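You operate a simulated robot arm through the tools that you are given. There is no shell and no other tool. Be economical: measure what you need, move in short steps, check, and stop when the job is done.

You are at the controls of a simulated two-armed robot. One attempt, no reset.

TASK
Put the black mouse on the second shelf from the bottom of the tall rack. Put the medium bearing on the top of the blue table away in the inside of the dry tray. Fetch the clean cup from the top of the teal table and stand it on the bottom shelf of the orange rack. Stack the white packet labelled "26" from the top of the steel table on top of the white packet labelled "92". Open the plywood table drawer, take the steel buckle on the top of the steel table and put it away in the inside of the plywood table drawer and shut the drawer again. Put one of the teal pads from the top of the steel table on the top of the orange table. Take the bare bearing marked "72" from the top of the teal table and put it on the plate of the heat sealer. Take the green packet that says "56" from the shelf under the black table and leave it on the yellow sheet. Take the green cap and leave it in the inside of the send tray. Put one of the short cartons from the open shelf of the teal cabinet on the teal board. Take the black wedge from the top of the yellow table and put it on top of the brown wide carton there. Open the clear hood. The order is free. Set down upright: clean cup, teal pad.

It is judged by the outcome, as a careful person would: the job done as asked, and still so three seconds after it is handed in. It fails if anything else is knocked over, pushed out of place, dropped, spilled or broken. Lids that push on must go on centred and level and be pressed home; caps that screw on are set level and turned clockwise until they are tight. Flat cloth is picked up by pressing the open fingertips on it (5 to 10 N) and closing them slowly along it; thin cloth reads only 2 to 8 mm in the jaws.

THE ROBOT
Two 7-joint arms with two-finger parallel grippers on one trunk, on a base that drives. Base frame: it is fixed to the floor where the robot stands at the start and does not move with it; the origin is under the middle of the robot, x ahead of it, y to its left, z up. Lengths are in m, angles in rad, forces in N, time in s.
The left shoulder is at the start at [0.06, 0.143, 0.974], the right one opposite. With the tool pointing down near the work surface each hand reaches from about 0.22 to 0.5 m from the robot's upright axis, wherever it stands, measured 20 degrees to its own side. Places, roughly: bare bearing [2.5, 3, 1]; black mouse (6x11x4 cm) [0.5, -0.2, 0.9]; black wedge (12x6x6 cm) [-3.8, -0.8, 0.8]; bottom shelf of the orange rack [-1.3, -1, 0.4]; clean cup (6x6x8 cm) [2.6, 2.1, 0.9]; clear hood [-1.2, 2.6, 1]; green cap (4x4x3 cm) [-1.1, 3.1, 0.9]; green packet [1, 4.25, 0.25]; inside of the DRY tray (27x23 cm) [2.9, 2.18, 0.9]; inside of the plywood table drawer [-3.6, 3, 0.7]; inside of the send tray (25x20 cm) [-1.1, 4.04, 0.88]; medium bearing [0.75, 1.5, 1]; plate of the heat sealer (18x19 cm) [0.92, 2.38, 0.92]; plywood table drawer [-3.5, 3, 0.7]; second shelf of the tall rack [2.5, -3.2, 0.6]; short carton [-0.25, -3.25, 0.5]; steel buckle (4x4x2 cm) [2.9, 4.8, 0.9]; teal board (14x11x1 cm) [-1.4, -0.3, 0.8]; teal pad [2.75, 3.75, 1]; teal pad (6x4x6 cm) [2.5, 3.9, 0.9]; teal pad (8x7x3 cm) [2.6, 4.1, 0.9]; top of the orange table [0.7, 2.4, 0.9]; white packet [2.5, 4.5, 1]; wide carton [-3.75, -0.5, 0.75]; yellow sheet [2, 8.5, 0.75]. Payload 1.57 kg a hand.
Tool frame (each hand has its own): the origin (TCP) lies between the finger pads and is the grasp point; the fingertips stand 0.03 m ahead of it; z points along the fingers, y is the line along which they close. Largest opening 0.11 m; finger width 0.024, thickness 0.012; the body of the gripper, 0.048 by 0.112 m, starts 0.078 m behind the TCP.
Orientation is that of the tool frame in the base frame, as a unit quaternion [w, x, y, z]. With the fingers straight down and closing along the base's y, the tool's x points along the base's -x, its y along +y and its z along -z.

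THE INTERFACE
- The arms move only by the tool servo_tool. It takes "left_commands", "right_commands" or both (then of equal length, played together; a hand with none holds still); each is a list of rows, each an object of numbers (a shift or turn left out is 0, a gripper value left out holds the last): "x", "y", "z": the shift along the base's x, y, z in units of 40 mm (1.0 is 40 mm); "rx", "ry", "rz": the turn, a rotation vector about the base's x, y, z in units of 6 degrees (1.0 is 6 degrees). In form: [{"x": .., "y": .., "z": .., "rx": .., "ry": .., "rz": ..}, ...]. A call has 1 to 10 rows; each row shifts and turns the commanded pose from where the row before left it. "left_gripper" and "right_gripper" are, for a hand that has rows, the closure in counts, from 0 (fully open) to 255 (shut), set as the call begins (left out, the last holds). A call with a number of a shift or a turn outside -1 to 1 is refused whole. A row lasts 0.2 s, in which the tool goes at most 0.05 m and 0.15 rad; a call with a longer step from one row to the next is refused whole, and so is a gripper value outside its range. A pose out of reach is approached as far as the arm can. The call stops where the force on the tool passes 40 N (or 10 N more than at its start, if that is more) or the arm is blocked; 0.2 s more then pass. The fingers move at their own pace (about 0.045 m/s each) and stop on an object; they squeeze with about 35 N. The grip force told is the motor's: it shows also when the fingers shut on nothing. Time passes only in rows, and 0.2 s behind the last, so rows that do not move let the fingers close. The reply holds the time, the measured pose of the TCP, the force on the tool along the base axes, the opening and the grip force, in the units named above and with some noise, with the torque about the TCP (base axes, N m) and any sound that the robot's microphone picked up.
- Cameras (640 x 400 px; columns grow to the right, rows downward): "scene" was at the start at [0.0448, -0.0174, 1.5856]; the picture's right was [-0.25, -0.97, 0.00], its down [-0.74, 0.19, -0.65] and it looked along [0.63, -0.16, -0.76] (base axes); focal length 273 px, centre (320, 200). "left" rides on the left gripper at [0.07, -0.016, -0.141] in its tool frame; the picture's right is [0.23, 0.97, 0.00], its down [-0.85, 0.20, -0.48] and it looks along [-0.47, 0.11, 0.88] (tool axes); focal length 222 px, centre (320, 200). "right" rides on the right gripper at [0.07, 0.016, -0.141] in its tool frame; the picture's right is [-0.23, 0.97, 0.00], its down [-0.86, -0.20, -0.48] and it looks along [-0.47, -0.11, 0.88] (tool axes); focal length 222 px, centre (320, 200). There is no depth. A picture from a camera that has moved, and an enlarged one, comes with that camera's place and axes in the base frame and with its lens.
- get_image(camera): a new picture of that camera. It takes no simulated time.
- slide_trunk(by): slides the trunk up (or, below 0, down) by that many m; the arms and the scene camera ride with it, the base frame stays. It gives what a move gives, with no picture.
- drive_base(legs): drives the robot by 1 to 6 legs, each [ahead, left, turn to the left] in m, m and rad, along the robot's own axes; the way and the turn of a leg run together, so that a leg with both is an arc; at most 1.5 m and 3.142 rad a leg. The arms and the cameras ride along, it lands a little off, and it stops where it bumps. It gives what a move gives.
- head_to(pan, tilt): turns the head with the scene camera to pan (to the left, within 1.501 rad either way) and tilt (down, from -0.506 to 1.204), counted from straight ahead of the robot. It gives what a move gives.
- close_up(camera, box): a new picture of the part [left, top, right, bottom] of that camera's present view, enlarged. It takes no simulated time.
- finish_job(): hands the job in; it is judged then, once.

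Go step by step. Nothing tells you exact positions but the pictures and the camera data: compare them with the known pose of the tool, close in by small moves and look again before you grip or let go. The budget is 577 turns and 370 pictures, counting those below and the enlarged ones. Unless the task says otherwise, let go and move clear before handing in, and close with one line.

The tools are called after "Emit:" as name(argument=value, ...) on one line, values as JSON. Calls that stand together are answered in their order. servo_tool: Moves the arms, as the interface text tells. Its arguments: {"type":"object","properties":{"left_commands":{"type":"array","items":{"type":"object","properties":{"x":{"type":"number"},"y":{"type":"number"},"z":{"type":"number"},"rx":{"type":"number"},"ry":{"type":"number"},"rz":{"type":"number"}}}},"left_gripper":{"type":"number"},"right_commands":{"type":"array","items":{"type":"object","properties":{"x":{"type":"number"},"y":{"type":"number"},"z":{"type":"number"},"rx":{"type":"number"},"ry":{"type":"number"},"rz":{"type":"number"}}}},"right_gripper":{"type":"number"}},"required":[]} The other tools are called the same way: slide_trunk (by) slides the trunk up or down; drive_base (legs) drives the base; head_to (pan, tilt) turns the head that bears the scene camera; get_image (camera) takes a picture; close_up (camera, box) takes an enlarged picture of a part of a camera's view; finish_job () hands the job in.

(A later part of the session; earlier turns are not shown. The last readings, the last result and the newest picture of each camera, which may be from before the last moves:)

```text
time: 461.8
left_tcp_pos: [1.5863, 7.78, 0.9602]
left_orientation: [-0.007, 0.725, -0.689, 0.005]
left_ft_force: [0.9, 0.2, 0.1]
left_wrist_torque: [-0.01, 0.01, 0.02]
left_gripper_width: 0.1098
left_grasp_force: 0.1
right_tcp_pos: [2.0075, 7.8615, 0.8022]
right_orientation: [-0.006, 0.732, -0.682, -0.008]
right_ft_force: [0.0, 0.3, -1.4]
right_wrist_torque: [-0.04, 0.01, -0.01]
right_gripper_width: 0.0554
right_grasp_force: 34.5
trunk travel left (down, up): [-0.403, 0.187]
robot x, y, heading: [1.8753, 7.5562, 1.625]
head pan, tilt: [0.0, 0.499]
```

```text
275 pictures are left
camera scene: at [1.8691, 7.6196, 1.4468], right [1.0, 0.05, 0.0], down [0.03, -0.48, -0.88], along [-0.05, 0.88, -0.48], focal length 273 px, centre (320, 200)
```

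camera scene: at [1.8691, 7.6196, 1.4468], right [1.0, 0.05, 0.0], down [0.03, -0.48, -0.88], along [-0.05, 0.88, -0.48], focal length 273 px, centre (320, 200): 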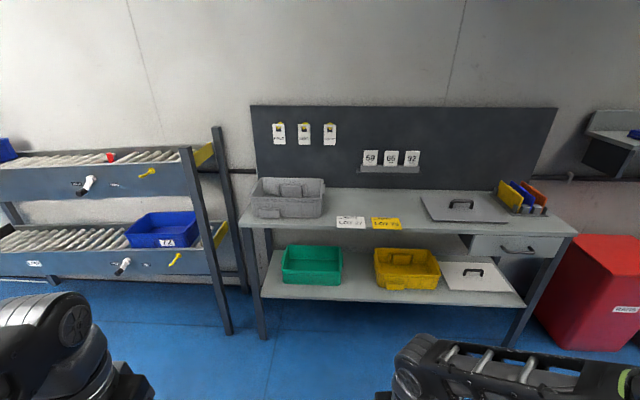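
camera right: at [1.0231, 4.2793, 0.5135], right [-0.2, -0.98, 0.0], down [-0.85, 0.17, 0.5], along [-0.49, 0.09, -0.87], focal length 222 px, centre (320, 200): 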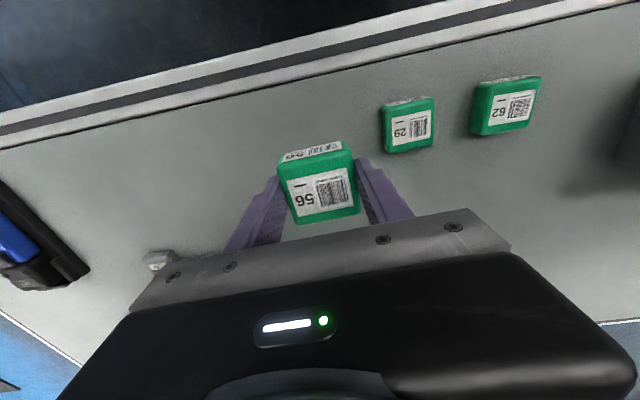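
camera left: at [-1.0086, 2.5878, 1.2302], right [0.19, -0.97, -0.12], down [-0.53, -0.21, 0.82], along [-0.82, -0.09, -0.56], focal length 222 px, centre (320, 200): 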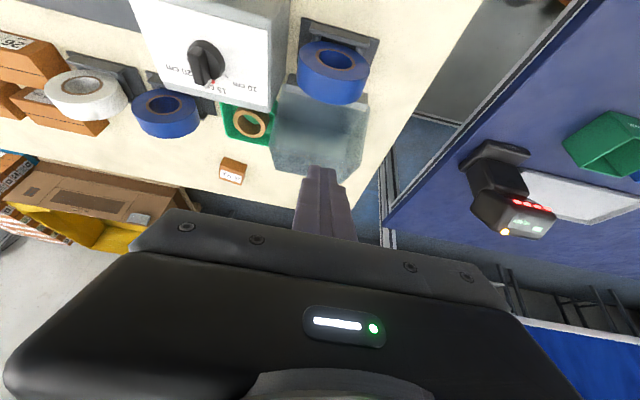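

The sheet measures about [2.10, 8.63]. Squaring up and moving in.

Emit:
drive_base(legs=[[0, -0.07, -0.054], [0.58, 0, 0]])

Emit:
head_to(pan=-0.2, tilt=0.8)

Emit:
get_image(camera="scene")

Emit:
get_image(camera="right")

```text
time: 465.7
left_tcp_pos: [1.6764, 8.372, 0.959]
left_orientation: [0.007, -0.702, 0.712, -0.005]
left_ft_force: [0.0, 0.6, -0.1]
left_wrist_torque: [0.01, -0.03, 0.0]
left_gripper_width: 0.1101
left_grasp_force: 0.2
right_tcp_pos: [2.102, 8.4276, 0.8022]
right_orientation: [-0.006, 0.71, -0.705, -0.007]
right_ft_force: [0.2, 0.9, -1.4]
right_wrist_torque: [0.0, -0.02, 0.01]
right_gripper_width: 0.0551
right_grasp_force: 34.9
trunk travel left (down, up): [-0.403, 0.187]
robot x, y, heading: [1.9501, 8.1336, 1.562]
head pan, tilt: [0.0, 0.499]
```

```text
time: 466.5
left_tcp_pos: [1.676, 8.3705, 0.9583]
left_orientation: [0.008, -0.702, 0.712, -0.006]
left_ft_force: [-0.2, 0.2, -0.1]
left_wrist_torque: [0.02, 0.02, -0.01]
left_gripper_width: 0.1102
left_grasp_force: 0.1
right_tcp_pos: [2.1023, 8.4275, 0.8028]
right_orientation: [-0.007, 0.71, -0.705, -0.007]
right_ft_force: [-0.2, -0.1, -1.0]
right_wrist_torque: [-0.01, 0.02, -0.01]
right_gripper_width: 0.0553
right_grasp_force: 34.7
trunk travel left (down, up): [-0.403, 0.187]
robot x, y, heading: [1.9496, 8.1315, 1.558]
head pan, tilt: [-0.201, 0.799]
```

```text
274 pictures are left
camera scene: at [1.9652, 8.1818, 1.4209], right [0.98, -0.21, 0.0], down [-0.15, -0.7, -0.7], along [0.15, 0.68, -0.72], focal length 273 px, centre (320, 200)
```

scene: 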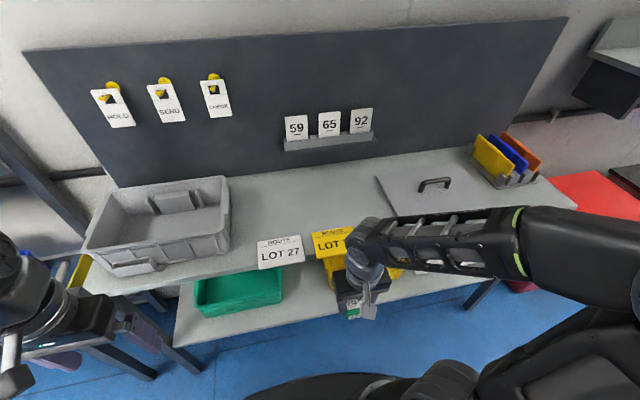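

```text
273 pictures are left
camera right: at [2.0864, 8.3549, 0.9415], right [-0.98, 0.22, 0.0], down [0.19, 0.85, 0.5], along [0.11, 0.48, -0.87], focal length 222 px, centre (320, 200)
```

right: 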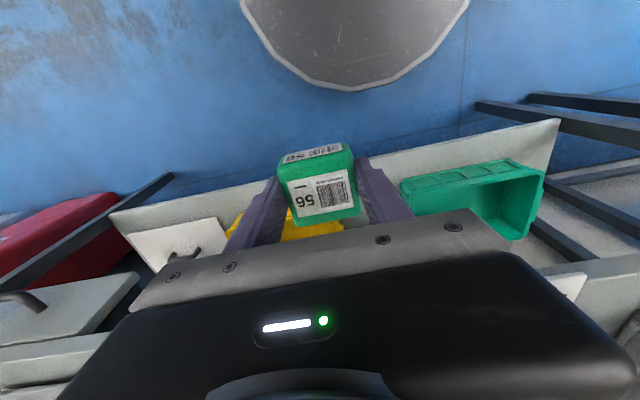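

The sheet is centred at [2.098, 8.593] with the bench top at z≈0.81. I'll raise the packet, move over and lower.

Emit:
servo_tool(right_commands=[{"z": 1}, {"z": 1}, {"z": 0.8}, {"y": 0.85}, {"y": 0.85}, {"y": 0.85}, {"y": 0.85}, {"y": 0.8, "x": -0.1}, {}])

Emit:
get_image(camera="right")

Emit:
get_image(camera="scene")

```text
time: 468.5
left_tcp_pos: [1.6757, 8.3707, 0.9585]
left_orientation: [0.007, -0.703, 0.711, -0.005]
left_ft_force: [0.4, -0.5, -0.1]
left_wrist_torque: [0.03, 0.03, 0.02]
left_gripper_width: 0.11
left_grasp_force: 0.2
right_tcp_pos: [2.0992, 8.5959, 0.9137]
right_orientation: [-0.006, 0.71, -0.705, -0.007]
right_ft_force: [-0.3, 0.7, -1.8]
right_wrist_torque: [0.0, -0.03, -0.01]
right_gripper_width: 0.0553
right_grasp_force: 35.3
trunk travel left (down, up): [-0.403, 0.187]
robot x, y, heading: [1.9515, 8.1315, 1.563]
head pan, tilt: [-0.201, 0.799]
```

```text
272 pictures are left
camera right: at [2.0836, 8.5241, 1.0527], right [-0.98, 0.22, 0.0], down [0.19, 0.85, 0.49], along [0.11, 0.48, -0.87], focal length 222 px, centre (320, 200)
```

right: 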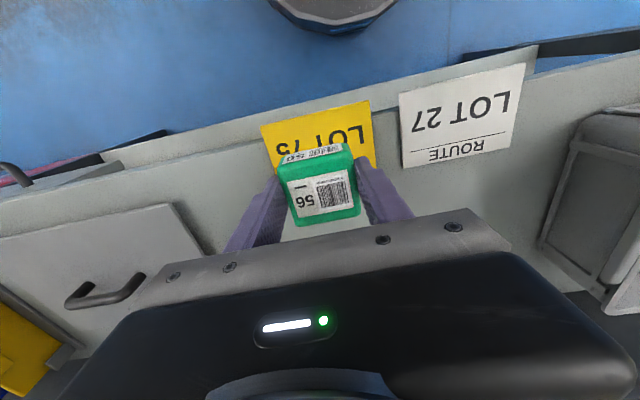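

```text
271 pictures are left
camera scene: at [1.9652, 8.1818, 1.4208], right [0.98, -0.21, 0.0], down [-0.15, -0.7, -0.7], along [0.15, 0.68, -0.72], focal length 273 px, centre (320, 200)
```

scene: 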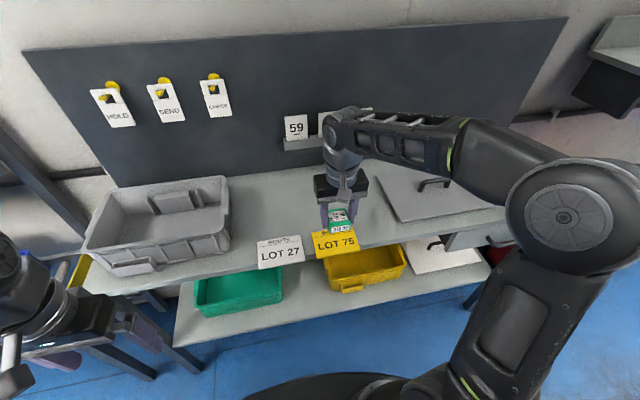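

Aligned over the sheet. Lowering to contact.

Emit:
servo_tool(right_commands=[{"z": -0.7}, {"z": -0.5}, {"z": -0.2}, {"z": -0.12}, {"z": -0.12}, {"z": -0.12}, {"z": -0.12}, {"z": -0.12}, {"z": -0.12}])

```text
time: 470.5
left_tcp_pos: [1.6748, 8.3696, 0.9592]
left_orientation: [0.008, -0.703, 0.711, -0.005]
left_ft_force: [0.5, 0.2, 0.3]
left_wrist_torque: [0.0, 0.02, -0.02]
left_gripper_width: 0.1099
left_grasp_force: 0.0
right_tcp_pos: [2.097, 8.5956, 0.8351]
right_orientation: [-0.01, 0.71, -0.704, -0.01]
right_ft_force: [1.7, -5.7, 19.6]
right_wrist_torque: [-0.31, -0.13, 0.0]
right_gripper_width: 0.0552
right_grasp_force: 35.6
trunk travel left (down, up): [-0.403, 0.187]
robot x, y, heading: [1.9523, 8.1261, 1.561]
head pan, tilt: [-0.201, 0.799]
stopped in row 9 (right hand): the force on the tool passed its limit at 42 N (the readings are from after the stop); the commanded pose is now the measured one
```

Contact. Releasing and rising.

Emit:
servo_tool(right_commands=[{"z": 0.05}, {}, {}, {}, {}, {"z": 0.7}, {"z": 0.9}, {"z": 0.9}, {}], right_gripper=0)

Emit:
get_image(camera="right")

```text
time: 472.5
left_tcp_pos: [1.6764, 8.3713, 0.9589]
left_orientation: [0.008, -0.703, 0.711, -0.006]
left_ft_force: [-0.5, -0.1, 0.4]
left_wrist_torque: [0.02, 0.02, 0.01]
left_gripper_width: 0.11
left_grasp_force: 0.0
right_tcp_pos: [2.0995, 8.5951, 0.9341]
right_orientation: [-0.008, 0.709, -0.705, -0.009]
right_ft_force: [-0.6, -0.7, 0.5]
right_wrist_torque: [-0.02, -0.02, 0.0]
right_gripper_width: 0.1098
right_grasp_force: 0.1
trunk travel left (down, up): [-0.403, 0.187]
robot x, y, heading: [1.9485, 8.1331, 1.56]
head pan, tilt: [-0.201, 0.799]
```

```text
270 pictures are left
camera right: at [2.0835, 8.5222, 1.0732], right [-0.98, 0.22, 0.01], down [0.19, 0.84, 0.5], along [0.1, 0.49, -0.87], focal length 222 px, centre (320, 200)
```

right: 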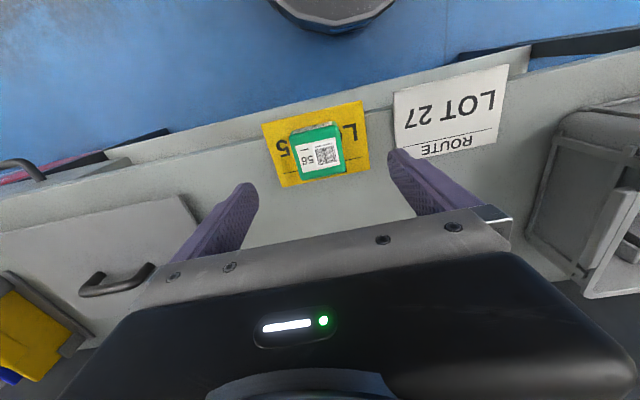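

Packet 56 is on the yellow sheet. Now back round to the steel table.

Emit:
servo_tool(right_commands=[{"y": -0.9, "z": 0.3}, {"y": -0.9, "z": 0.3}, {"y": -0.9}, {"y": -0.9}, {"y": -0.6}, {}])

Emit:
drive_base(legs=[[-0.58, 0, 0], [0, -1.15, 0], [0, -1.1, 0], [-1.1, 0, 0], [-1.05, 0, 0], [0, 0, 1.571]])

Emit:
slide_trunk(by=0.18)

Emit:
head_to(pan=0.4, tilt=0.45)

Emit:
get_image(camera="scene")

```text
time: 473.9
left_tcp_pos: [1.6766, 8.3704, 0.9582]
left_orientation: [0.007, -0.703, 0.712, -0.004]
left_ft_force: [0.4, 0.0, -0.4]
left_wrist_torque: [0.01, 0.02, -0.01]
left_gripper_width: 0.1102
left_grasp_force: 0.1
right_tcp_pos: [2.0977, 8.4298, 0.9618]
right_orientation: [-0.009, 0.71, -0.705, -0.008]
right_ft_force: [-0.2, -0.3, -0.3]
right_wrist_torque: [-0.02, -0.01, -0.02]
right_gripper_width: 0.1099
right_grasp_force: 0.0
trunk travel left (down, up): [-0.403, 0.187]
robot x, y, heading: [1.9462, 8.1331, 1.56]
head pan, tilt: [-0.201, 0.799]
```

```text
time: 501.5
left_tcp_pos: [3.862, 5.1677, 0.9592]
left_orientation: [-0.008, 0.999, -0.035, -0.001]
left_ft_force: [0.5, -0.4, -0.4]
left_wrist_torque: [-0.01, 0.01, 0.01]
left_gripper_width: 0.1098
left_grasp_force: 0.1
right_tcp_pos: [3.8292, 5.592, 0.9621]
right_orientation: [0.0, 1.0, -0.027, -0.012]
right_ft_force: [0.1, 0.3, 0.5]
right_wrist_torque: [0.01, -0.04, -0.01]
right_gripper_width: 0.1101
right_grasp_force: 0.1
trunk travel left (down, up): [-0.403, 0.187]
robot x, y, heading: [4.1167, 5.4243, 3.069]
head pan, tilt: [-0.201, 0.799]
```

```text
time: 503.5
left_tcp_pos: [3.8639, 5.1664, 1.1392]
left_orientation: [-0.009, 0.999, -0.035, -0.001]
left_ft_force: [-0.5, 0.5, 0.2]
left_wrist_torque: [0.0, -0.03, -0.01]
left_gripper_width: 0.1099
left_grasp_force: 0.2
right_tcp_pos: [3.8285, 5.5897, 1.1425]
right_orientation: [0.0, 1.0, -0.026, -0.012]
right_ft_force: [0.3, 0.6, -0.3]
right_wrist_torque: [0.0, 0.05, 0.02]
right_gripper_width: 0.1098
right_grasp_force: 0.1
trunk travel left (down, up): [-0.583, 0.007]
robot x, y, heading: [4.1194, 5.4241, 3.072]
head pan, tilt: [-0.201, 0.799]
```

```text
time: 504.5
left_tcp_pos: [3.8638, 5.1674, 1.138]
left_orientation: [-0.009, 0.999, -0.035, -0.001]
left_ft_force: [-0.8, -0.2, 0.2]
left_wrist_torque: [0.01, 0.02, 0.04]
left_gripper_width: 0.1097
left_grasp_force: 0.1
right_tcp_pos: [3.8296, 5.591, 1.1416]
right_orientation: [-0.001, 1.0, -0.026, -0.012]
right_ft_force: [0.2, 0.8, -0.5]
right_wrist_torque: [-0.01, 0.04, 0.01]
right_gripper_width: 0.1101
right_grasp_force: 0.1
trunk travel left (down, up): [-0.583, 0.007]
robot x, y, heading: [4.1195, 5.4252, 3.071]
head pan, tilt: [0.4, 0.45]
```

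```text
269 pictures are left
camera scene: at [4.0624, 5.3953, 1.6312], right [-0.32, 0.95, 0.0], down [0.41, 0.14, -0.9], along [-0.85, -0.29, -0.44], focal length 273 px, centre (320, 200)
```

scene: 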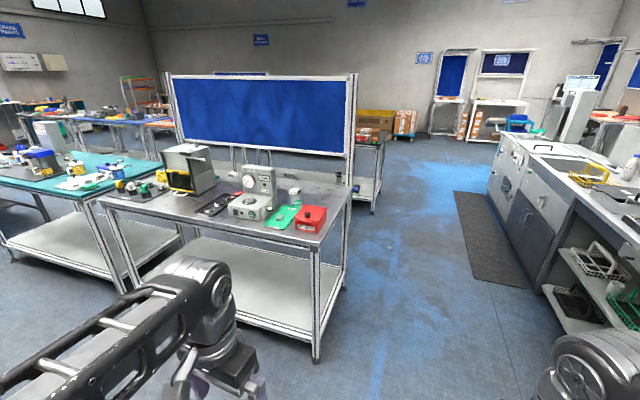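

The steel table's panel is on its -x side, so I work from +x. Moving in front of it for a look.

Emit:
drive_base(legs=[[0, 0, 0.07], [0, 1.1, 0], [0.5, 0, 0]])

Emit:
head_to(pan=0, tilt=0.65)

Emit:
get_image(camera="scene")

```text
time: 512.9
left_tcp_pos: [3.4036, 4.0743, 1.1391]
left_orientation: [-0.009, 1.0, 0.008, -0.001]
left_ft_force: [0.1, -0.2, 0.6]
left_wrist_torque: [-0.01, -0.04, -0.03]
left_gripper_width: 0.1101
left_grasp_force: 0.1
right_tcp_pos: [3.3314, 4.4947, 1.1417]
right_orientation: [0.0, 1.0, 0.019, -0.013]
right_ft_force: [-0.1, 0.2, -0.5]
right_wrist_torque: [0.0, -0.02, 0.02]
right_gripper_width: 0.1103
right_grasp_force: 0.1
trunk travel left (down, up): [-0.583, 0.007]
robot x, y, heading: [3.6387, 4.3546, -3.12]
head pan, tilt: [0.4, 0.45]
```

```text
time: 513.8
left_tcp_pos: [3.4046, 4.0749, 1.1383]
left_orientation: [-0.009, 1.0, 0.008, -0.002]
left_ft_force: [0.4, -0.7, 0.6]
left_wrist_torque: [0.01, 0.0, 0.01]
left_gripper_width: 0.11
left_grasp_force: 0.0
right_tcp_pos: [3.3345, 4.4944, 1.1412]
right_orientation: [0.0, 1.0, 0.019, -0.012]
right_ft_force: [-0.5, -0.1, 0.8]
right_wrist_torque: [0.04, -0.03, 0.01]
right_gripper_width: 0.1098
right_grasp_force: 0.1
trunk travel left (down, up): [-0.583, 0.007]
robot x, y, heading: [3.6346, 4.3529, -3.128]
head pan, tilt: [0.0, 0.649]
```

```text
268 pictures are left
camera scene: at [3.58, 4.3559, 1.6134], right [-0.02, 1.0, 0.0], down [0.6, 0.01, -0.8], along [-0.8, -0.02, -0.6], focal length 273 px, centre (320, 200)
```

scene: 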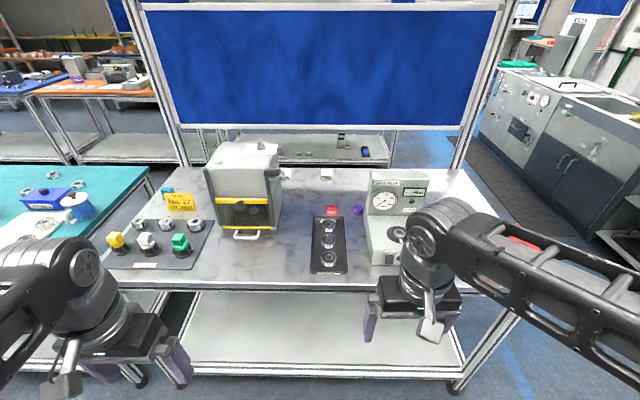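

Small items lie near the far edge under the panel. Zooming in to identify them.

Emit:
close_up(camera="scene", box=[130, 150, 290, 250])

Emit:
close_up(camera="scene", box=[270, 150, 430, 250])

```text
4.00 times, centred on (210, 200) of scene
camera zoom: at [3.58, 4.3559, 1.6134], right [-0.02, 1.0, 0.0], down [0.6, 0.01, -0.8], along [-0.8, -0.02, -0.6], focal length 1093 px, centre (760, 200)
```

zoom: 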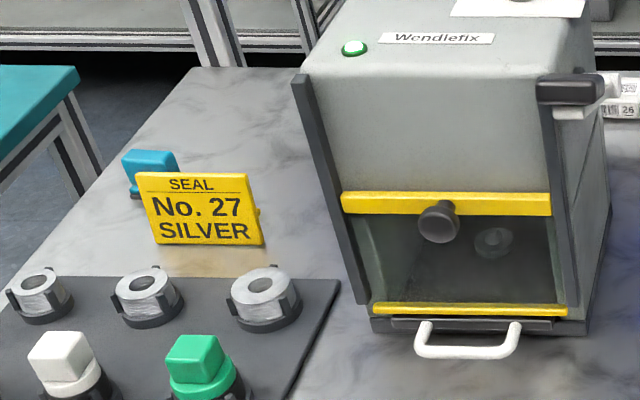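

```text
4.00 times, centred on (350, 200) of scene
camera zoom: at [3.58, 4.3559, 1.6134], right [-0.02, 1.0, 0.0], down [0.6, 0.01, -0.8], along [-0.8, -0.02, -0.6], focal length 1093 px, centre (200, 200)
```

zoom: 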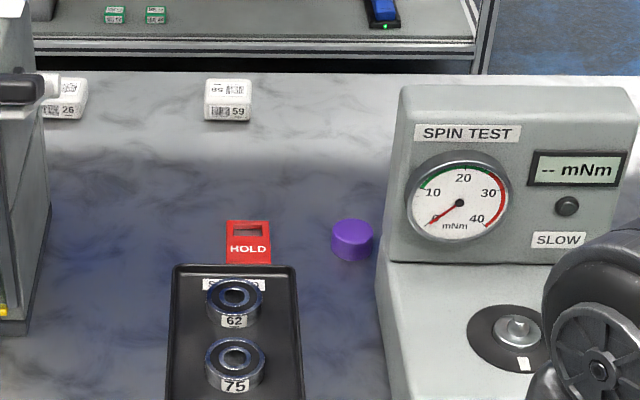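

Packets 26 and 59 are at the far edge (92 likely behind the tester); they must be done from the -x side. First I'll get the buckle from here with the right hand.

Emit:
drive_base(legs=[[0, -0.29, -0.014], [0.15, 0, 0]])

Emit:
head_to(pan=-0.3, tilt=0.75)

Emit:
get_image(camera="scene")

```text
time: 516.8
left_tcp_pos: [3.2485, 4.3733, 1.1392]
left_orientation: [-0.009, 1.0, 0.004, 0.0]
left_ft_force: [0.2, 0.8, 0.3]
left_wrist_torque: [-0.05, -0.04, 0.01]
left_gripper_width: 0.1101
left_grasp_force: 0.0
right_tcp_pos: [3.1813, 4.7941, 1.1413]
right_orientation: [0.0, 1.0, 0.013, -0.011]
right_ft_force: [-1.0, 0.1, -0.4]
right_wrist_torque: [-0.01, -0.06, -0.01]
right_gripper_width: 0.11
right_grasp_force: 0.1
trunk travel left (down, up): [-0.583, 0.007]
robot x, y, heading: [3.4854, 4.6549, -3.136]
head pan, tilt: [0.0, 0.649]
```

```text
time: 517.6
left_tcp_pos: [3.2502, 4.3741, 1.1382]
left_orientation: [-0.008, 1.0, 0.004, -0.001]
left_ft_force: [0.3, 0.8, -0.1]
left_wrist_torque: [0.01, 0.02, -0.02]
left_gripper_width: 0.1101
left_grasp_force: 0.1
right_tcp_pos: [3.1823, 4.7931, 1.1417]
right_orientation: [0.0, 1.0, 0.012, -0.011]
right_ft_force: [-0.1, -0.6, 0.5]
right_wrist_torque: [-0.02, -0.01, -0.01]
right_gripper_width: 0.11
right_grasp_force: 0.1
trunk travel left (down, up): [-0.583, 0.007]
robot x, y, heading: [3.488, 4.6519, -3.134]
head pan, tilt: [-0.3, 0.75]
```

```text
265 pictures are left
camera scene: at [3.436, 4.6776, 1.6048], right [0.29, 0.96, 0.0], down [0.65, -0.2, -0.73], along [-0.7, 0.21, -0.68], focal length 273 px, centre (320, 200)
```

scene: 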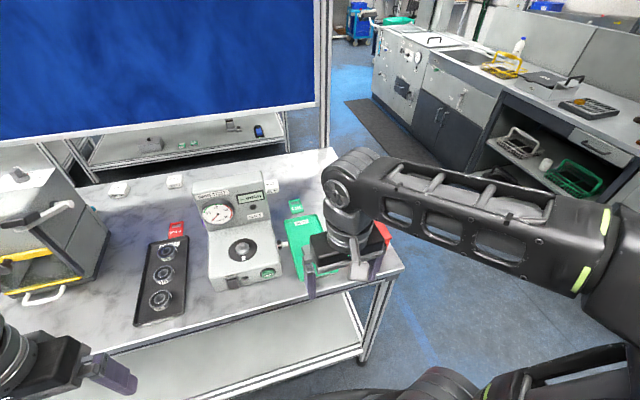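

Emit:
close_up(camera="scene", box=[250, 165, 400, 290])

Emit:
get_image(camera="right")

```text
3.20 times, centred on (325, 228) of scene
camera zoom: at [3.436, 4.6776, 1.6048], right [0.29, 0.96, 0.0], down [0.65, -0.2, -0.73], along [-0.7, 0.21, -0.68], focal length 875 px, centre (304, 112)
```

zoom: 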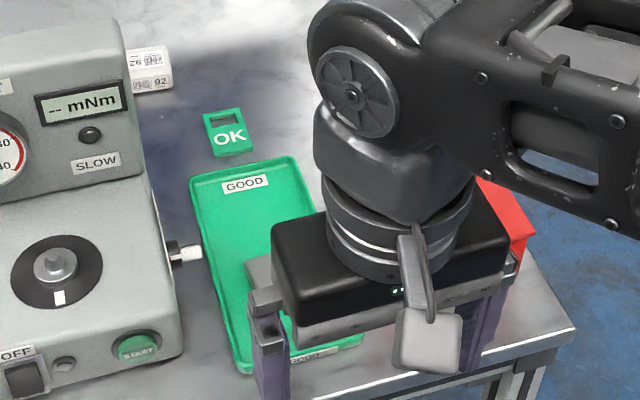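

```text
263 pictures are left
camera right: at [3.2564, 4.7805, 1.2804], right [-0.2, -0.98, 0.01], down [-0.85, 0.18, 0.5], along [-0.49, 0.1, -0.87], focal length 222 px, centre (320, 200)
```

right: 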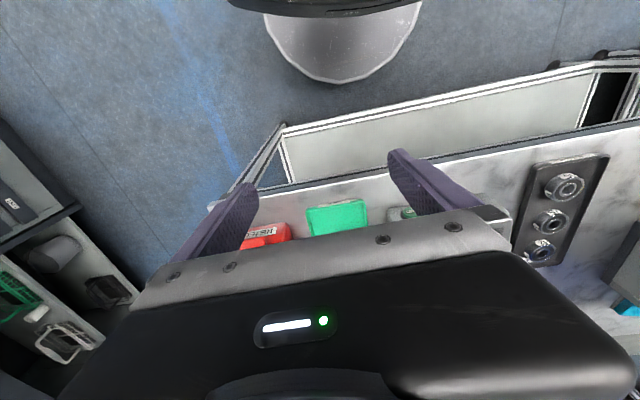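

The buckle may be hidden by my own arm; I'll shift the right hand aside and look again.

Emit:
servo_tool(right_commands=[{"y": 0.9}, {"y": 0.9}, {"y": 0.9}, {"y": 0.9}, {"y": 0.9}, {}])

Emit:
close_up(camera="scene", box=[250, 165, 400, 290])

```text
time: 519.0
left_tcp_pos: [3.2501, 4.3742, 1.1388]
left_orientation: [-0.008, 1.0, 0.003, -0.002]
left_ft_force: [-0.1, -1.3, 0.3]
left_wrist_torque: [0.0, 0.0, 0.01]
left_gripper_width: 0.1104
left_grasp_force: 0.1
right_tcp_pos: [3.1868, 4.9765, 1.1452]
right_orientation: [-0.001, 1.0, 0.013, -0.012]
right_ft_force: [-0.1, -0.3, 0.1]
right_wrist_torque: [-0.03, -0.02, -0.01]
right_gripper_width: 0.1098
right_grasp_force: 0.1
trunk travel left (down, up): [-0.583, 0.007]
robot x, y, heading: [3.4822, 4.6519, -3.134]
head pan, tilt: [-0.3, 0.75]
```

```text
3.20 times, centred on (325, 228) of scene
camera zoom: at [3.4362, 4.6772, 1.6048], right [0.29, 0.96, 0.0], down [0.65, -0.2, -0.73], along [-0.7, 0.21, -0.68], focal length 875 px, centre (304, 112)
```

zoom: 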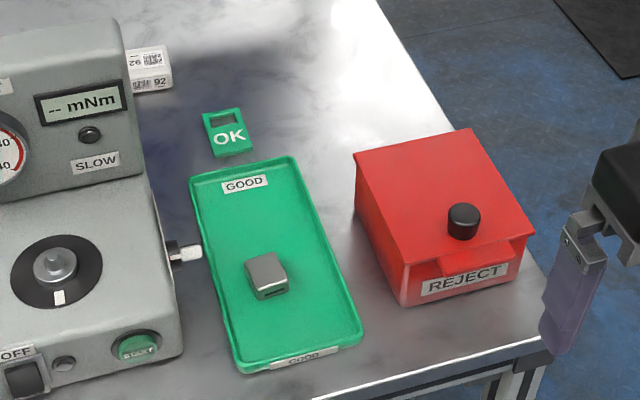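

The buckle sits in the green GOOD tray at [2.94, 4.79], between the tester and the REJECT box. I'll come in with a narrowed grip.

Emit:
drive_base(legs=[[0.07, 0, 0]])

Emit:
servo_tool(right_commands=[{"x": -0.5, "y": -0.9}, {"x": -0.5, "y": -0.9}, {"x": -0.7, "y": -0.9}, {"x": -0.7, "y": -0.9}, {"x": -0.8, "y": -0.9}, {"x": -0.9}, {}], right_gripper=93)

Emit:
get_image(camera="right")

```text
time: 520.0
left_tcp_pos: [3.1789, 4.3729, 1.1381]
left_orientation: [-0.01, 1.0, 0.003, 0.0]
left_ft_force: [-0.3, -0.2, -1.1]
left_wrist_torque: [0.0, -0.05, 0.02]
left_gripper_width: 0.1099
left_grasp_force: 0.0
right_tcp_pos: [3.1147, 4.9751, 1.1446]
right_orientation: [0.001, 1.0, 0.013, -0.011]
right_ft_force: [0.2, -0.1, 0.8]
right_wrist_torque: [0.0, -0.06, 0.0]
right_gripper_width: 0.1098
right_grasp_force: 0.0
trunk travel left (down, up): [-0.583, 0.007]
robot x, y, heading: [3.4125, 4.6516, -3.127]
head pan, tilt: [-0.3, 0.75]
```

```text
time: 521.6
left_tcp_pos: [3.1801, 4.3734, 1.1385]
left_orientation: [-0.01, 1.0, 0.003, -0.002]
left_ft_force: [0.3, -0.6, -0.2]
left_wrist_torque: [0.0, 0.04, 0.05]
left_gripper_width: 0.1099
left_grasp_force: 0.0
right_tcp_pos: [2.9494, 4.7933, 1.1482]
right_orientation: [0.0, 1.0, 0.014, -0.013]
right_ft_force: [0.0, -0.3, 0.2]
right_wrist_torque: [-0.01, 0.01, 0.02]
right_gripper_width: 0.0698
right_grasp_force: 0.1
trunk travel left (down, up): [-0.583, 0.007]
robot x, y, heading: [3.4137, 4.6517, -3.136]
head pan, tilt: [-0.3, 0.75]
```

```text
261 pictures are left
camera right: at [3.0236, 4.7801, 1.2865], right [-0.2, -0.98, 0.01], down [-0.85, 0.18, 0.5], along [-0.49, 0.1, -0.87], focal length 222 px, centre (320, 200)
```

right: 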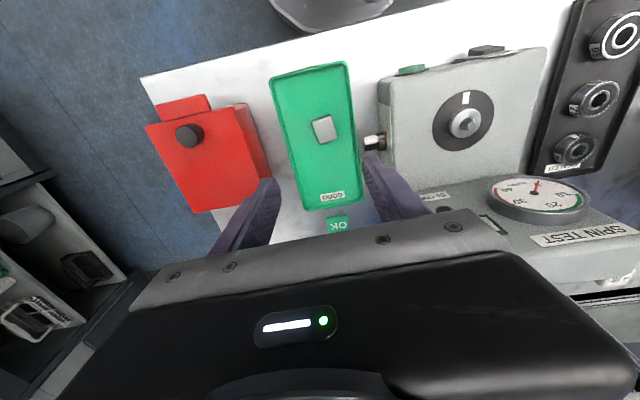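

Buckle refined to [2.945, 4.786]. Descending carefully.

Emit:
servo_tool(right_commands=[{"x": -0.1, "y": -0.15}, {"z": -1}, {"z": -1}, {"z": -1}, {"z": -0.9}, {}])

Emit:
get_image(camera="right")

```text
time: 523.0
left_tcp_pos: [3.1799, 4.3739, 1.1394]
left_orientation: [-0.009, 1.0, 0.004, -0.001]
left_ft_force: [0.8, 0.1, 1.3]
left_wrist_torque: [-0.01, 0.02, -0.02]
left_gripper_width: 0.11
left_grasp_force: 0.1
right_tcp_pos: [2.9467, 4.792, 0.9905]
right_orientation: [0.001, 1.0, 0.014, -0.012]
right_ft_force: [-0.3, 1.3, 0.7]
right_wrist_torque: [-0.02, 0.03, -0.01]
right_gripper_width: 0.0699
right_grasp_force: 0.0
trunk travel left (down, up): [-0.583, 0.007]
robot x, y, heading: [3.4152, 4.652, -3.132]
head pan, tilt: [-0.3, 0.75]
```

```text
260 pictures are left
camera right: at [3.0193, 4.7773, 1.1288], right [-0.2, -0.98, 0.01], down [-0.85, 0.18, 0.5], along [-0.49, 0.1, -0.87], focal length 222 px, centre (320, 200)
```

right: 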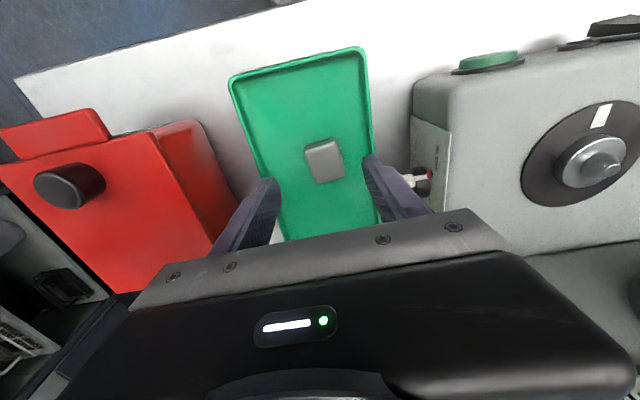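

The right finger would touch the tray rim, so I'll narrow to 5.2 cm and continue down.

Emit:
servo_tool(right_commands=[{"x": -0.08, "y": -0.08}, {}, {"z": -0.4}, {"z": -0.3}, {"z": -0.12}, {"z": -0.12}, {"z": -0.12}, {"z": -0.12}, {"z": -0.12}, {"z": -0.12}], right_gripper=134)

Emit:
get_image(camera="right")

```text
time: 525.2
left_tcp_pos: [3.1823, 4.3735, 1.1393]
left_orientation: [-0.009, 1.0, 0.003, -0.002]
left_ft_force: [1.2, -0.6, 0.7]
left_wrist_torque: [0.0, -0.02, -0.04]
left_gripper_width: 0.11
left_grasp_force: 0.0
right_tcp_pos: [2.9458, 4.7857, 0.9354]
right_orientation: [0.0, 1.0, 0.014, -0.015]
right_ft_force: [2.9, 3.0, 24.1]
right_wrist_torque: [0.26, -0.36, 0.1]
right_gripper_width: 0.052
right_grasp_force: 0.1
trunk travel left (down, up): [-0.583, 0.007]
robot x, y, heading: [3.4159, 4.6525, -3.134]
head pan, tilt: [-0.3, 0.75]
```

```text
259 pictures are left
camera right: at [3.0194, 4.7722, 1.0743], right [-0.2, -0.98, 0.01], down [-0.85, 0.18, 0.5], along [-0.49, 0.1, -0.86], focal length 222 px, centre (320, 200)
```

right: 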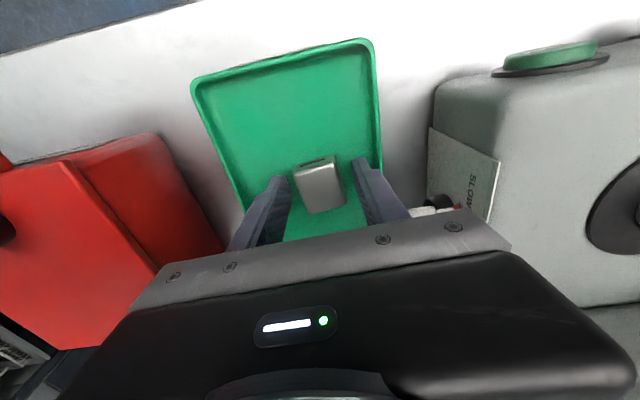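

Contact with the tray floor, buckle between the fingers. Lifting 3 mm, closing and raising.

Emit:
servo_tool(right_commands=[{"z": 0.12}, {}, {}, {}, {}], right_gripper=255)

Emit:
servo_tool(right_commands=[{"z": 0.5}, {"z": 1}, {"z": 1}, {"z": 1}, {"z": 1}, {"z": 0.6}, {}])

Emit:
get_image(camera="right")

```text
time: 526.4
left_tcp_pos: [3.1803, 4.3739, 1.1386]
left_orientation: [-0.009, 1.0, 0.004, -0.003]
left_ft_force: [-0.5, 0.5, 0.7]
left_wrist_torque: [0.01, 0.03, 0.04]
left_gripper_width: 0.1101
left_grasp_force: 0.1
right_tcp_pos: [2.9447, 4.7857, 0.9367]
right_orientation: [0.0, 1.0, 0.013, -0.011]
right_ft_force: [-0.1, 0.7, -0.3]
right_wrist_torque: [0.01, -0.02, 0.0]
right_gripper_width: 0.0329
right_grasp_force: 35.2
trunk travel left (down, up): [-0.583, 0.007]
robot x, y, heading: [3.4158, 4.6515, -3.134]
head pan, tilt: [-0.3, 0.75]
```

```text
time: 528.0
left_tcp_pos: [3.1788, 4.373, 1.1386]
left_orientation: [-0.009, 1.0, 0.003, -0.001]
left_ft_force: [0.0, 0.8, 0.0]
left_wrist_torque: [0.0, -0.04, -0.05]
left_gripper_width: 0.1098
left_grasp_force: 0.0
right_tcp_pos: [2.9436, 4.7878, 1.1403]
right_orientation: [0.0, 1.0, 0.013, -0.012]
right_ft_force: [-0.8, -0.6, -1.3]
right_wrist_torque: [0.02, -0.01, -0.01]
right_gripper_width: 0.033
right_grasp_force: 35.0
trunk travel left (down, up): [-0.583, 0.007]
robot x, y, heading: [3.4156, 4.6493, -3.136]
head pan, tilt: [-0.3, 0.75]
```

```text
258 pictures are left
camera right: at [3.0168, 4.7746, 1.2795], right [-0.2, -0.98, 0.01], down [-0.85, 0.18, 0.5], along [-0.49, 0.1, -0.87], focal length 222 px, centre (320, 200)
```

right: 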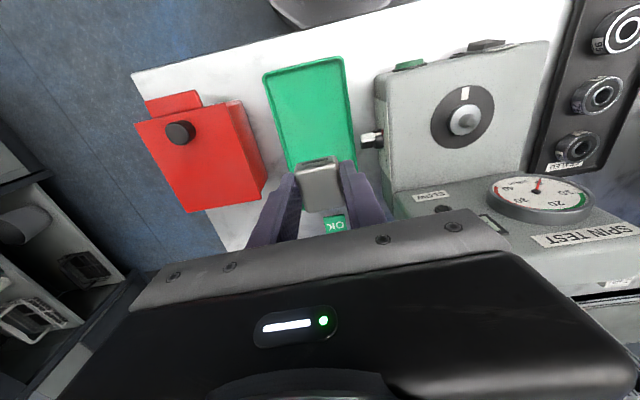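

The buckle is held in the right hand. I'll tuck it in and drive round the north to the table's -x side.

Emit:
servo_tool(right_commands=[{"x": 0.9}, {"x": 0.9}, {"x": 0.9}, {"x": 0.9}, {"x": 0.9}, {}])

Emit:
drive_base(legs=[[-0.4, 0, 0], [0, -0.97, 0], [1.1, 0, 0], [1.05, 0, 0], [0, 0, 3.14], [0, -1.15, 0]])

Emit:
head_to(pan=0, tilt=0.5)

Emit:
slide_trunk(by=-0.3)

Emit:
get_image(camera="scene")

```text
time: 529.4
left_tcp_pos: [3.1797, 4.373, 1.1377]
left_orientation: [-0.009, 1.0, 0.003, -0.001]
left_ft_force: [-0.2, -0.1, 0.3]
left_wrist_torque: [-0.01, -0.02, -0.01]
left_gripper_width: 0.1102
left_grasp_force: 0.1
right_tcp_pos: [3.1226, 4.7857, 1.1394]
right_orientation: [0.0, 1.0, 0.013, -0.013]
right_ft_force: [-0.5, -0.1, -0.3]
right_wrist_torque: [-0.01, 0.01, 0.01]
right_gripper_width: 0.033
right_grasp_force: 34.7
trunk travel left (down, up): [-0.583, 0.007]
robot x, y, heading: [3.4148, 4.6542, -3.135]
head pan, tilt: [-0.3, 0.75]
```

```text
time: 559.4
left_tcp_pos: [1.8709, 4.6761, 1.1381]
left_orientation: [0.002, -0.004, 1.0, -0.01]
left_ft_force: [-0.2, 0.4, 0.1]
left_wrist_torque: [0.01, -0.02, 0.03]
left_gripper_width: 0.1101
left_grasp_force: 0.0
right_tcp_pos: [1.929, 4.2649, 1.1392]
right_orientation: [0.012, -0.015, 1.0, 0.0]
right_ft_force: [-0.4, 0.0, -0.7]
right_wrist_torque: [-0.01, 0.0, 0.01]
right_gripper_width: 0.033
right_grasp_force: 34.8
trunk travel left (down, up): [-0.583, 0.007]
robot x, y, heading: [1.6323, 4.4019, 0.012]
head pan, tilt: [-0.3, 0.75]
```

```text
time: 560.2
left_tcp_pos: [1.8714, 4.6772, 1.1386]
left_orientation: [0.002, -0.003, 1.0, -0.009]
left_ft_force: [0.9, -0.7, -0.3]
left_wrist_torque: [-0.02, 0.03, 0.0]
left_gripper_width: 0.1098
left_grasp_force: 0.0
right_tcp_pos: [1.9294, 4.2656, 1.1386]
right_orientation: [0.012, -0.014, 1.0, 0.001]
right_ft_force: [-0.2, 0.0, 0.3]
right_wrist_torque: [0.0, -0.02, 0.01]
right_gripper_width: 0.0328
right_grasp_force: 34.8
trunk travel left (down, up): [-0.583, 0.007]
robot x, y, heading: [1.6366, 4.3991, 0.009]
head pan, tilt: [0.0, 0.499]
```

```text
time: 563.2
left_tcp_pos: [1.8713, 4.6776, 0.8386]
left_orientation: [0.002, -0.004, 1.0, -0.009]
left_ft_force: [0.6, 0.4, -0.1]
left_wrist_torque: [-0.01, 0.0, 0.0]
left_gripper_width: 0.11
left_grasp_force: 0.1
right_tcp_pos: [1.9291, 4.265, 0.8392]
right_orientation: [0.013, -0.013, 1.0, 0.0]
right_ft_force: [-0.1, 0.2, -0.7]
right_wrist_torque: [-0.03, 0.01, 0.04]
right_gripper_width: 0.0329
right_grasp_force: 34.9
trunk travel left (down, up): [-0.283, 0.307]
robot x, y, heading: [1.6387, 4.3977, 0.014]
head pan, tilt: [0.0, 0.499]
```

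```text
257 pictures are left
camera scene: at [1.6974, 4.402, 1.3268], right [0.01, -1.0, 0.0], down [-0.48, 0.0, -0.88], along [0.88, 0.01, -0.48], focal length 273 px, centre (320, 200)
```

scene: 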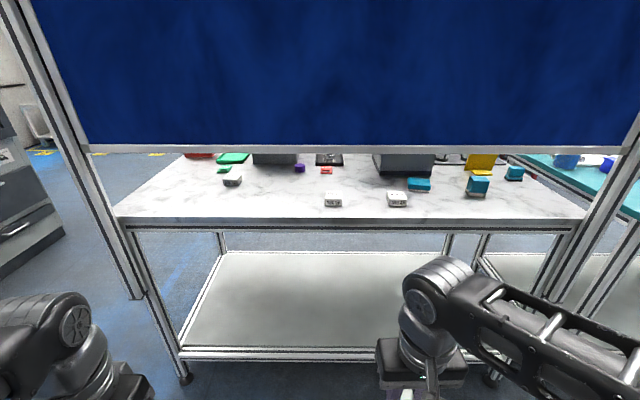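

From here I see packets and three teal pads under the panel (gap ~0.19 m). Zooming to confirm labels.

Emit:
close_up(camera="scene", box=[310, 150, 540, 225])

Emit:
close_up(camera="scene", box=[150, 150, 350, 225])

```text
2.78 times, centred on (425, 188) of scene
camera zoom: at [1.6974, 4.402, 1.3268], right [0.01, -1.0, 0.0], down [-0.48, 0.0, -0.88], along [0.88, 0.01, -0.48], focal length 760 px, centre (28, 235)
```

zoom: 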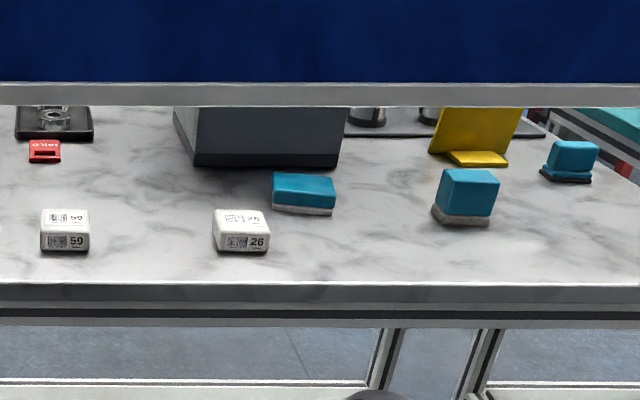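

```text
3.20 times, centred on (250, 188) of scene
camera zoom: at [1.6974, 4.402, 1.3268], right [0.01, -1.0, 0.0], down [-0.48, 0.0, -0.88], along [0.88, 0.01, -0.48], focal length 875 px, centre (544, 240)
```

zoom: 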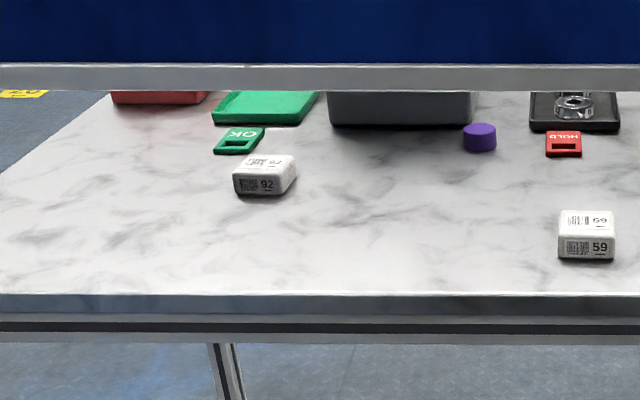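

Packet 26 is at about [2.465, 4.169] and 92 at [2.608, 4.733], both ~3 cm high. I'll tilt the left hand nearly horizontal (fingers 20° down) to reach under the panel.

Emit:
slide_trunk(by=0.1)

Emit:
servo_tool(left_commands=[{"ry": -1, "x": 0.3}, {"ry": -1, "x": 0.3}, {"ry": -1, "x": 0.3}, {"ry": -1, "x": 0.3}, {"ry": -1, "x": 0.3}, {"ry": -1}, {"ry": -1}, {"ry": -1}, {"ry": -1}, {"ry": -1}], right_commands=[{"x": -0.4}, {"x": -0.4}, {"x": -0.4}, {"x": -0.4}, {}, {}, {}, {}, {}, {}])

Emit:
servo_tool(left_commands=[{"ry": -0.85}, {"ry": -0.85}, {"y": -0.8}, {}])

Emit:
get_image(camera="left")

```text
time: 564.5
left_tcp_pos: [1.871, 4.6761, 0.9386]
left_orientation: [0.001, -0.002, 1.0, -0.008]
left_ft_force: [-0.4, 0.7, 0.7]
left_wrist_torque: [0.01, -0.03, 0.0]
left_gripper_width: 0.1102
left_grasp_force: 0.0
right_tcp_pos: [1.9285, 4.2646, 0.9391]
right_orientation: [0.012, -0.014, 1.0, 0.0]
right_ft_force: [-0.7, 0.0, -0.6]
right_wrist_torque: [-0.01, -0.02, 0.01]
right_gripper_width: 0.033
right_grasp_force: 35.0
trunk travel left (down, up): [-0.383, 0.207]
robot x, y, heading: [1.6332, 4.3999, 0.009]
head pan, tilt: [0.0, 0.499]
```

```text
time: 566.7
left_tcp_pos: [1.9634, 4.7218, 1.0273]
left_orientation: [0.501, 0.001, 0.865, -0.01]
left_ft_force: [-0.2, 0.6, 0.2]
left_wrist_torque: [0.02, -0.01, 0.01]
left_gripper_width: 0.1098
left_grasp_force: 0.0
left hand out of reach, approached as far as the arm can: row 6, 7, 8, 9, 10
right_tcp_pos: [1.8637, 4.2655, 0.9414]
right_orientation: [0.012, -0.013, 1.0, 0.0]
right_ft_force: [-0.1, 0.4, -0.9]
right_wrist_torque: [0.01, 0.01, 0.02]
right_gripper_width: 0.0328
right_grasp_force: 35.5
trunk travel left (down, up): [-0.383, 0.207]
robot x, y, heading: [1.6372, 4.3996, 0.007]
head pan, tilt: [0.0, 0.499]
```

```text
time: 567.7
left_tcp_pos: [1.9758, 4.7172, 1.0708]
left_orientation: [0.576, 0.002, 0.817, -0.009]
left_ft_force: [-0.1, -0.7, 0.0]
left_wrist_torque: [0.02, -0.04, 0.0]
left_gripper_width: 0.11
left_grasp_force: 0.0
left hand out of reach, approached as far as the arm can: row 1, 2, 3
right_tcp_pos: [1.8638, 4.2655, 0.9402]
right_orientation: [0.013, -0.014, 1.0, 0.0]
right_ft_force: [-1.0, -0.5, -0.9]
right_wrist_torque: [0.01, -0.01, 0.0]
right_gripper_width: 0.033
right_grasp_force: 35.7
trunk travel left (down, up): [-0.383, 0.207]
robot x, y, heading: [1.6347, 4.3999, 0.012]
head pan, tilt: [0.0, 0.499]
```

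```text
254 pictures are left
camera left: at [1.8191, 4.7028, 1.0527], right [-0.06, 0.97, -0.23], down [-0.16, 0.21, 0.96], along [0.99, 0.1, 0.14], focal length 222 px, centre (320, 200)
```

left: 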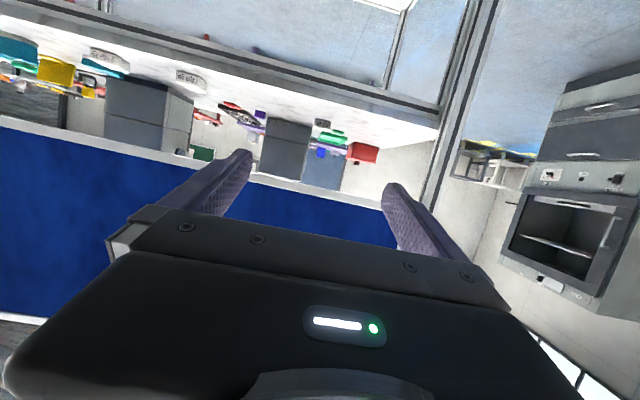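

The wrist camera hangs below when tilted, but clearances work at this 70° tilt. I'll bring the left hand to working distance and position the base for packet 26.

Emit:
servo_tool(left_commands=[{"x": 0.8, "y": -0.8, "z": -0.4}, {"x": 0.8, "y": -0.8, "z": -0.4}, {"x": 0.8, "y": -0.8, "z": -0.4}, {"x": 0.8, "y": -0.8, "z": -0.4}, {"x": 0.6, "z": -0.3}, {}])

Emit:
drive_base(legs=[[0, -0.39, -0.01], [0.1, 0, 0]])

Emit:
get_image(camera="scene")

Emit:
get_image(camera="left")

```text
time: 569.1
left_tcp_pos: [2.1374, 4.6, 1.0191]
left_orientation: [0.576, 0.001, 0.817, -0.01]
left_ft_force: [0.0, 1.0, 0.6]
left_wrist_torque: [-0.01, 0.03, -0.01]
left_gripper_width: 0.1098
left_grasp_force: 0.2
left hand out of reach, approached as far as the arm can: row 1, 2
right_tcp_pos: [1.8644, 4.2657, 0.9411]
right_orientation: [0.013, -0.014, 1.0, 0.0]
right_ft_force: [-0.8, 0.3, -1.4]
right_wrist_torque: [0.01, 0.0, -0.01]
right_gripper_width: 0.0326
right_grasp_force: 34.9
trunk travel left (down, up): [-0.383, 0.207]
robot x, y, heading: [1.6324, 4.3985, 0.011]
head pan, tilt: [0.0, 0.499]
```

```text
time: 572.3
left_tcp_pos: [2.24, 4.2005, 1.0193]
left_orientation: [0.575, 0.008, 0.818, -0.014]
left_ft_force: [-0.3, 0.8, -0.5]
left_wrist_torque: [0.02, 0.03, -0.01]
left_gripper_width: 0.1102
left_grasp_force: 0.1
right_tcp_pos: [1.9603, 3.8715, 0.9404]
right_orientation: [0.012, -0.005, 1.0, 0.0]
right_ft_force: [-1.0, -0.4, -0.6]
right_wrist_torque: [0.01, 0.02, -0.01]
right_gripper_width: 0.0329
right_grasp_force: 34.6
trunk travel left (down, up): [-0.383, 0.207]
robot x, y, heading: [1.7368, 4.0078, -0.0]
head pan, tilt: [0.0, 0.499]
```

```text
253 pictures are left
camera scene: at [1.7961, 4.0098, 1.4267], right [-0.01, -1.0, 0.0], down [-0.48, 0.0, -0.88], along [0.88, 0.0, -0.48], focal length 273 px, centre (320, 200)
```

scene: 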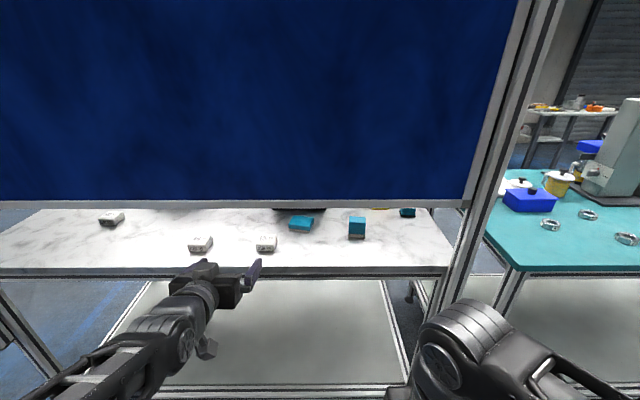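

```text
252 pictures are left
camera left: at [2.0829, 4.1908, 1.0014], right [-0.05, 0.97, -0.23], down [-0.16, 0.22, 0.96], along [0.99, 0.08, 0.14], focal length 222 px, centre (320, 200)
```

left: 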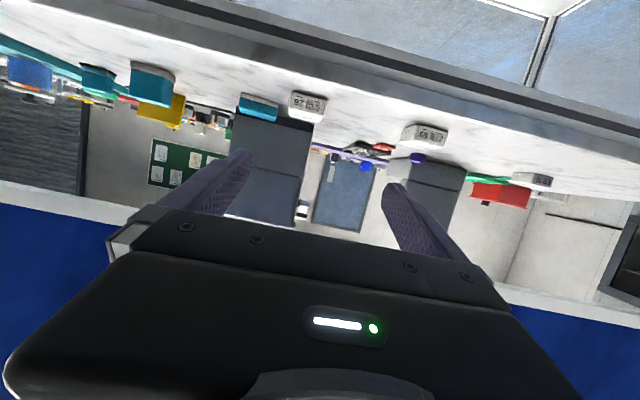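

Left view confirms 26 at y≈4.169. I'll lower to z≈0.95, then drive in.

Emit:
servo_tool(left_commands=[{"y": -0.4, "z": -0.9}, {"y": -0.38, "z": -0.85}, {}])

Emit:
drive_base(legs=[[0.12, 0, 0]])

Emit:
get_image(camera="left")

```text
time: 573.1
left_tcp_pos: [2.2536, 4.1656, 0.9579]
left_orientation: [0.576, 0.008, 0.818, -0.014]
left_ft_force: [0.6, 0.1, 0.2]
left_wrist_torque: [-0.03, -0.02, -0.04]
left_gripper_width: 0.1098
left_grasp_force: 0.0
left hand out of reach, approached as far as the arm can: row 1, 2
right_tcp_pos: [1.9593, 3.8705, 0.941]
right_orientation: [0.012, -0.007, 1.0, -0.001]
right_ft_force: [-0.1, 0.8, -0.9]
right_wrist_torque: [-0.01, 0.03, 0.03]
right_gripper_width: 0.0329
right_grasp_force: 35.1
trunk travel left (down, up): [-0.383, 0.207]
robot x, y, heading: [1.7345, 4.0077, -0.008]
head pan, tilt: [0.0, 0.499]
```

```text
time: 574.4
left_tcp_pos: [2.3709, 4.1664, 0.9575]
left_orientation: [0.575, 0.009, 0.818, -0.014]
left_ft_force: [-0.2, -0.3, -0.3]
left_wrist_torque: [0.0, 0.03, 0.02]
left_gripper_width: 0.1098
left_grasp_force: 0.0
right_tcp_pos: [2.0765, 3.8704, 0.9398]
right_orientation: [0.012, -0.006, 1.0, 0.0]
right_ft_force: [0.5, -0.9, -0.1]
right_wrist_torque: [-0.01, -0.01, 0.0]
right_gripper_width: 0.033
right_grasp_force: 35.3
trunk travel left (down, up): [-0.383, 0.207]
robot x, y, heading: [1.8511, 4.0096, -0.004]
head pan, tilt: [0.0, 0.499]
```

```text
251 pictures are left
camera left: at [2.2149, 4.1558, 0.9408], right [-0.05, 0.97, -0.23], down [-0.16, 0.22, 0.96], along [0.99, 0.08, 0.14], focal length 222 px, centre (320, 200)
```

left: 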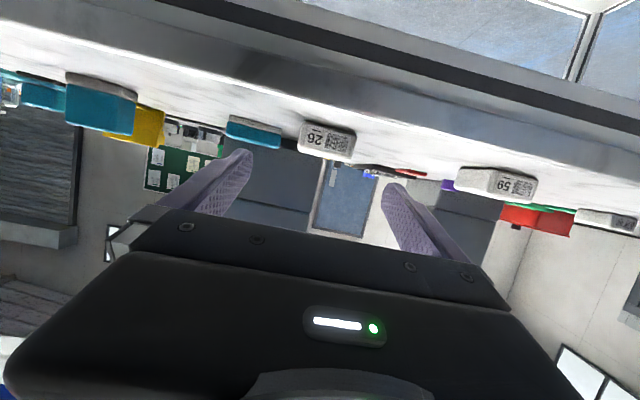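

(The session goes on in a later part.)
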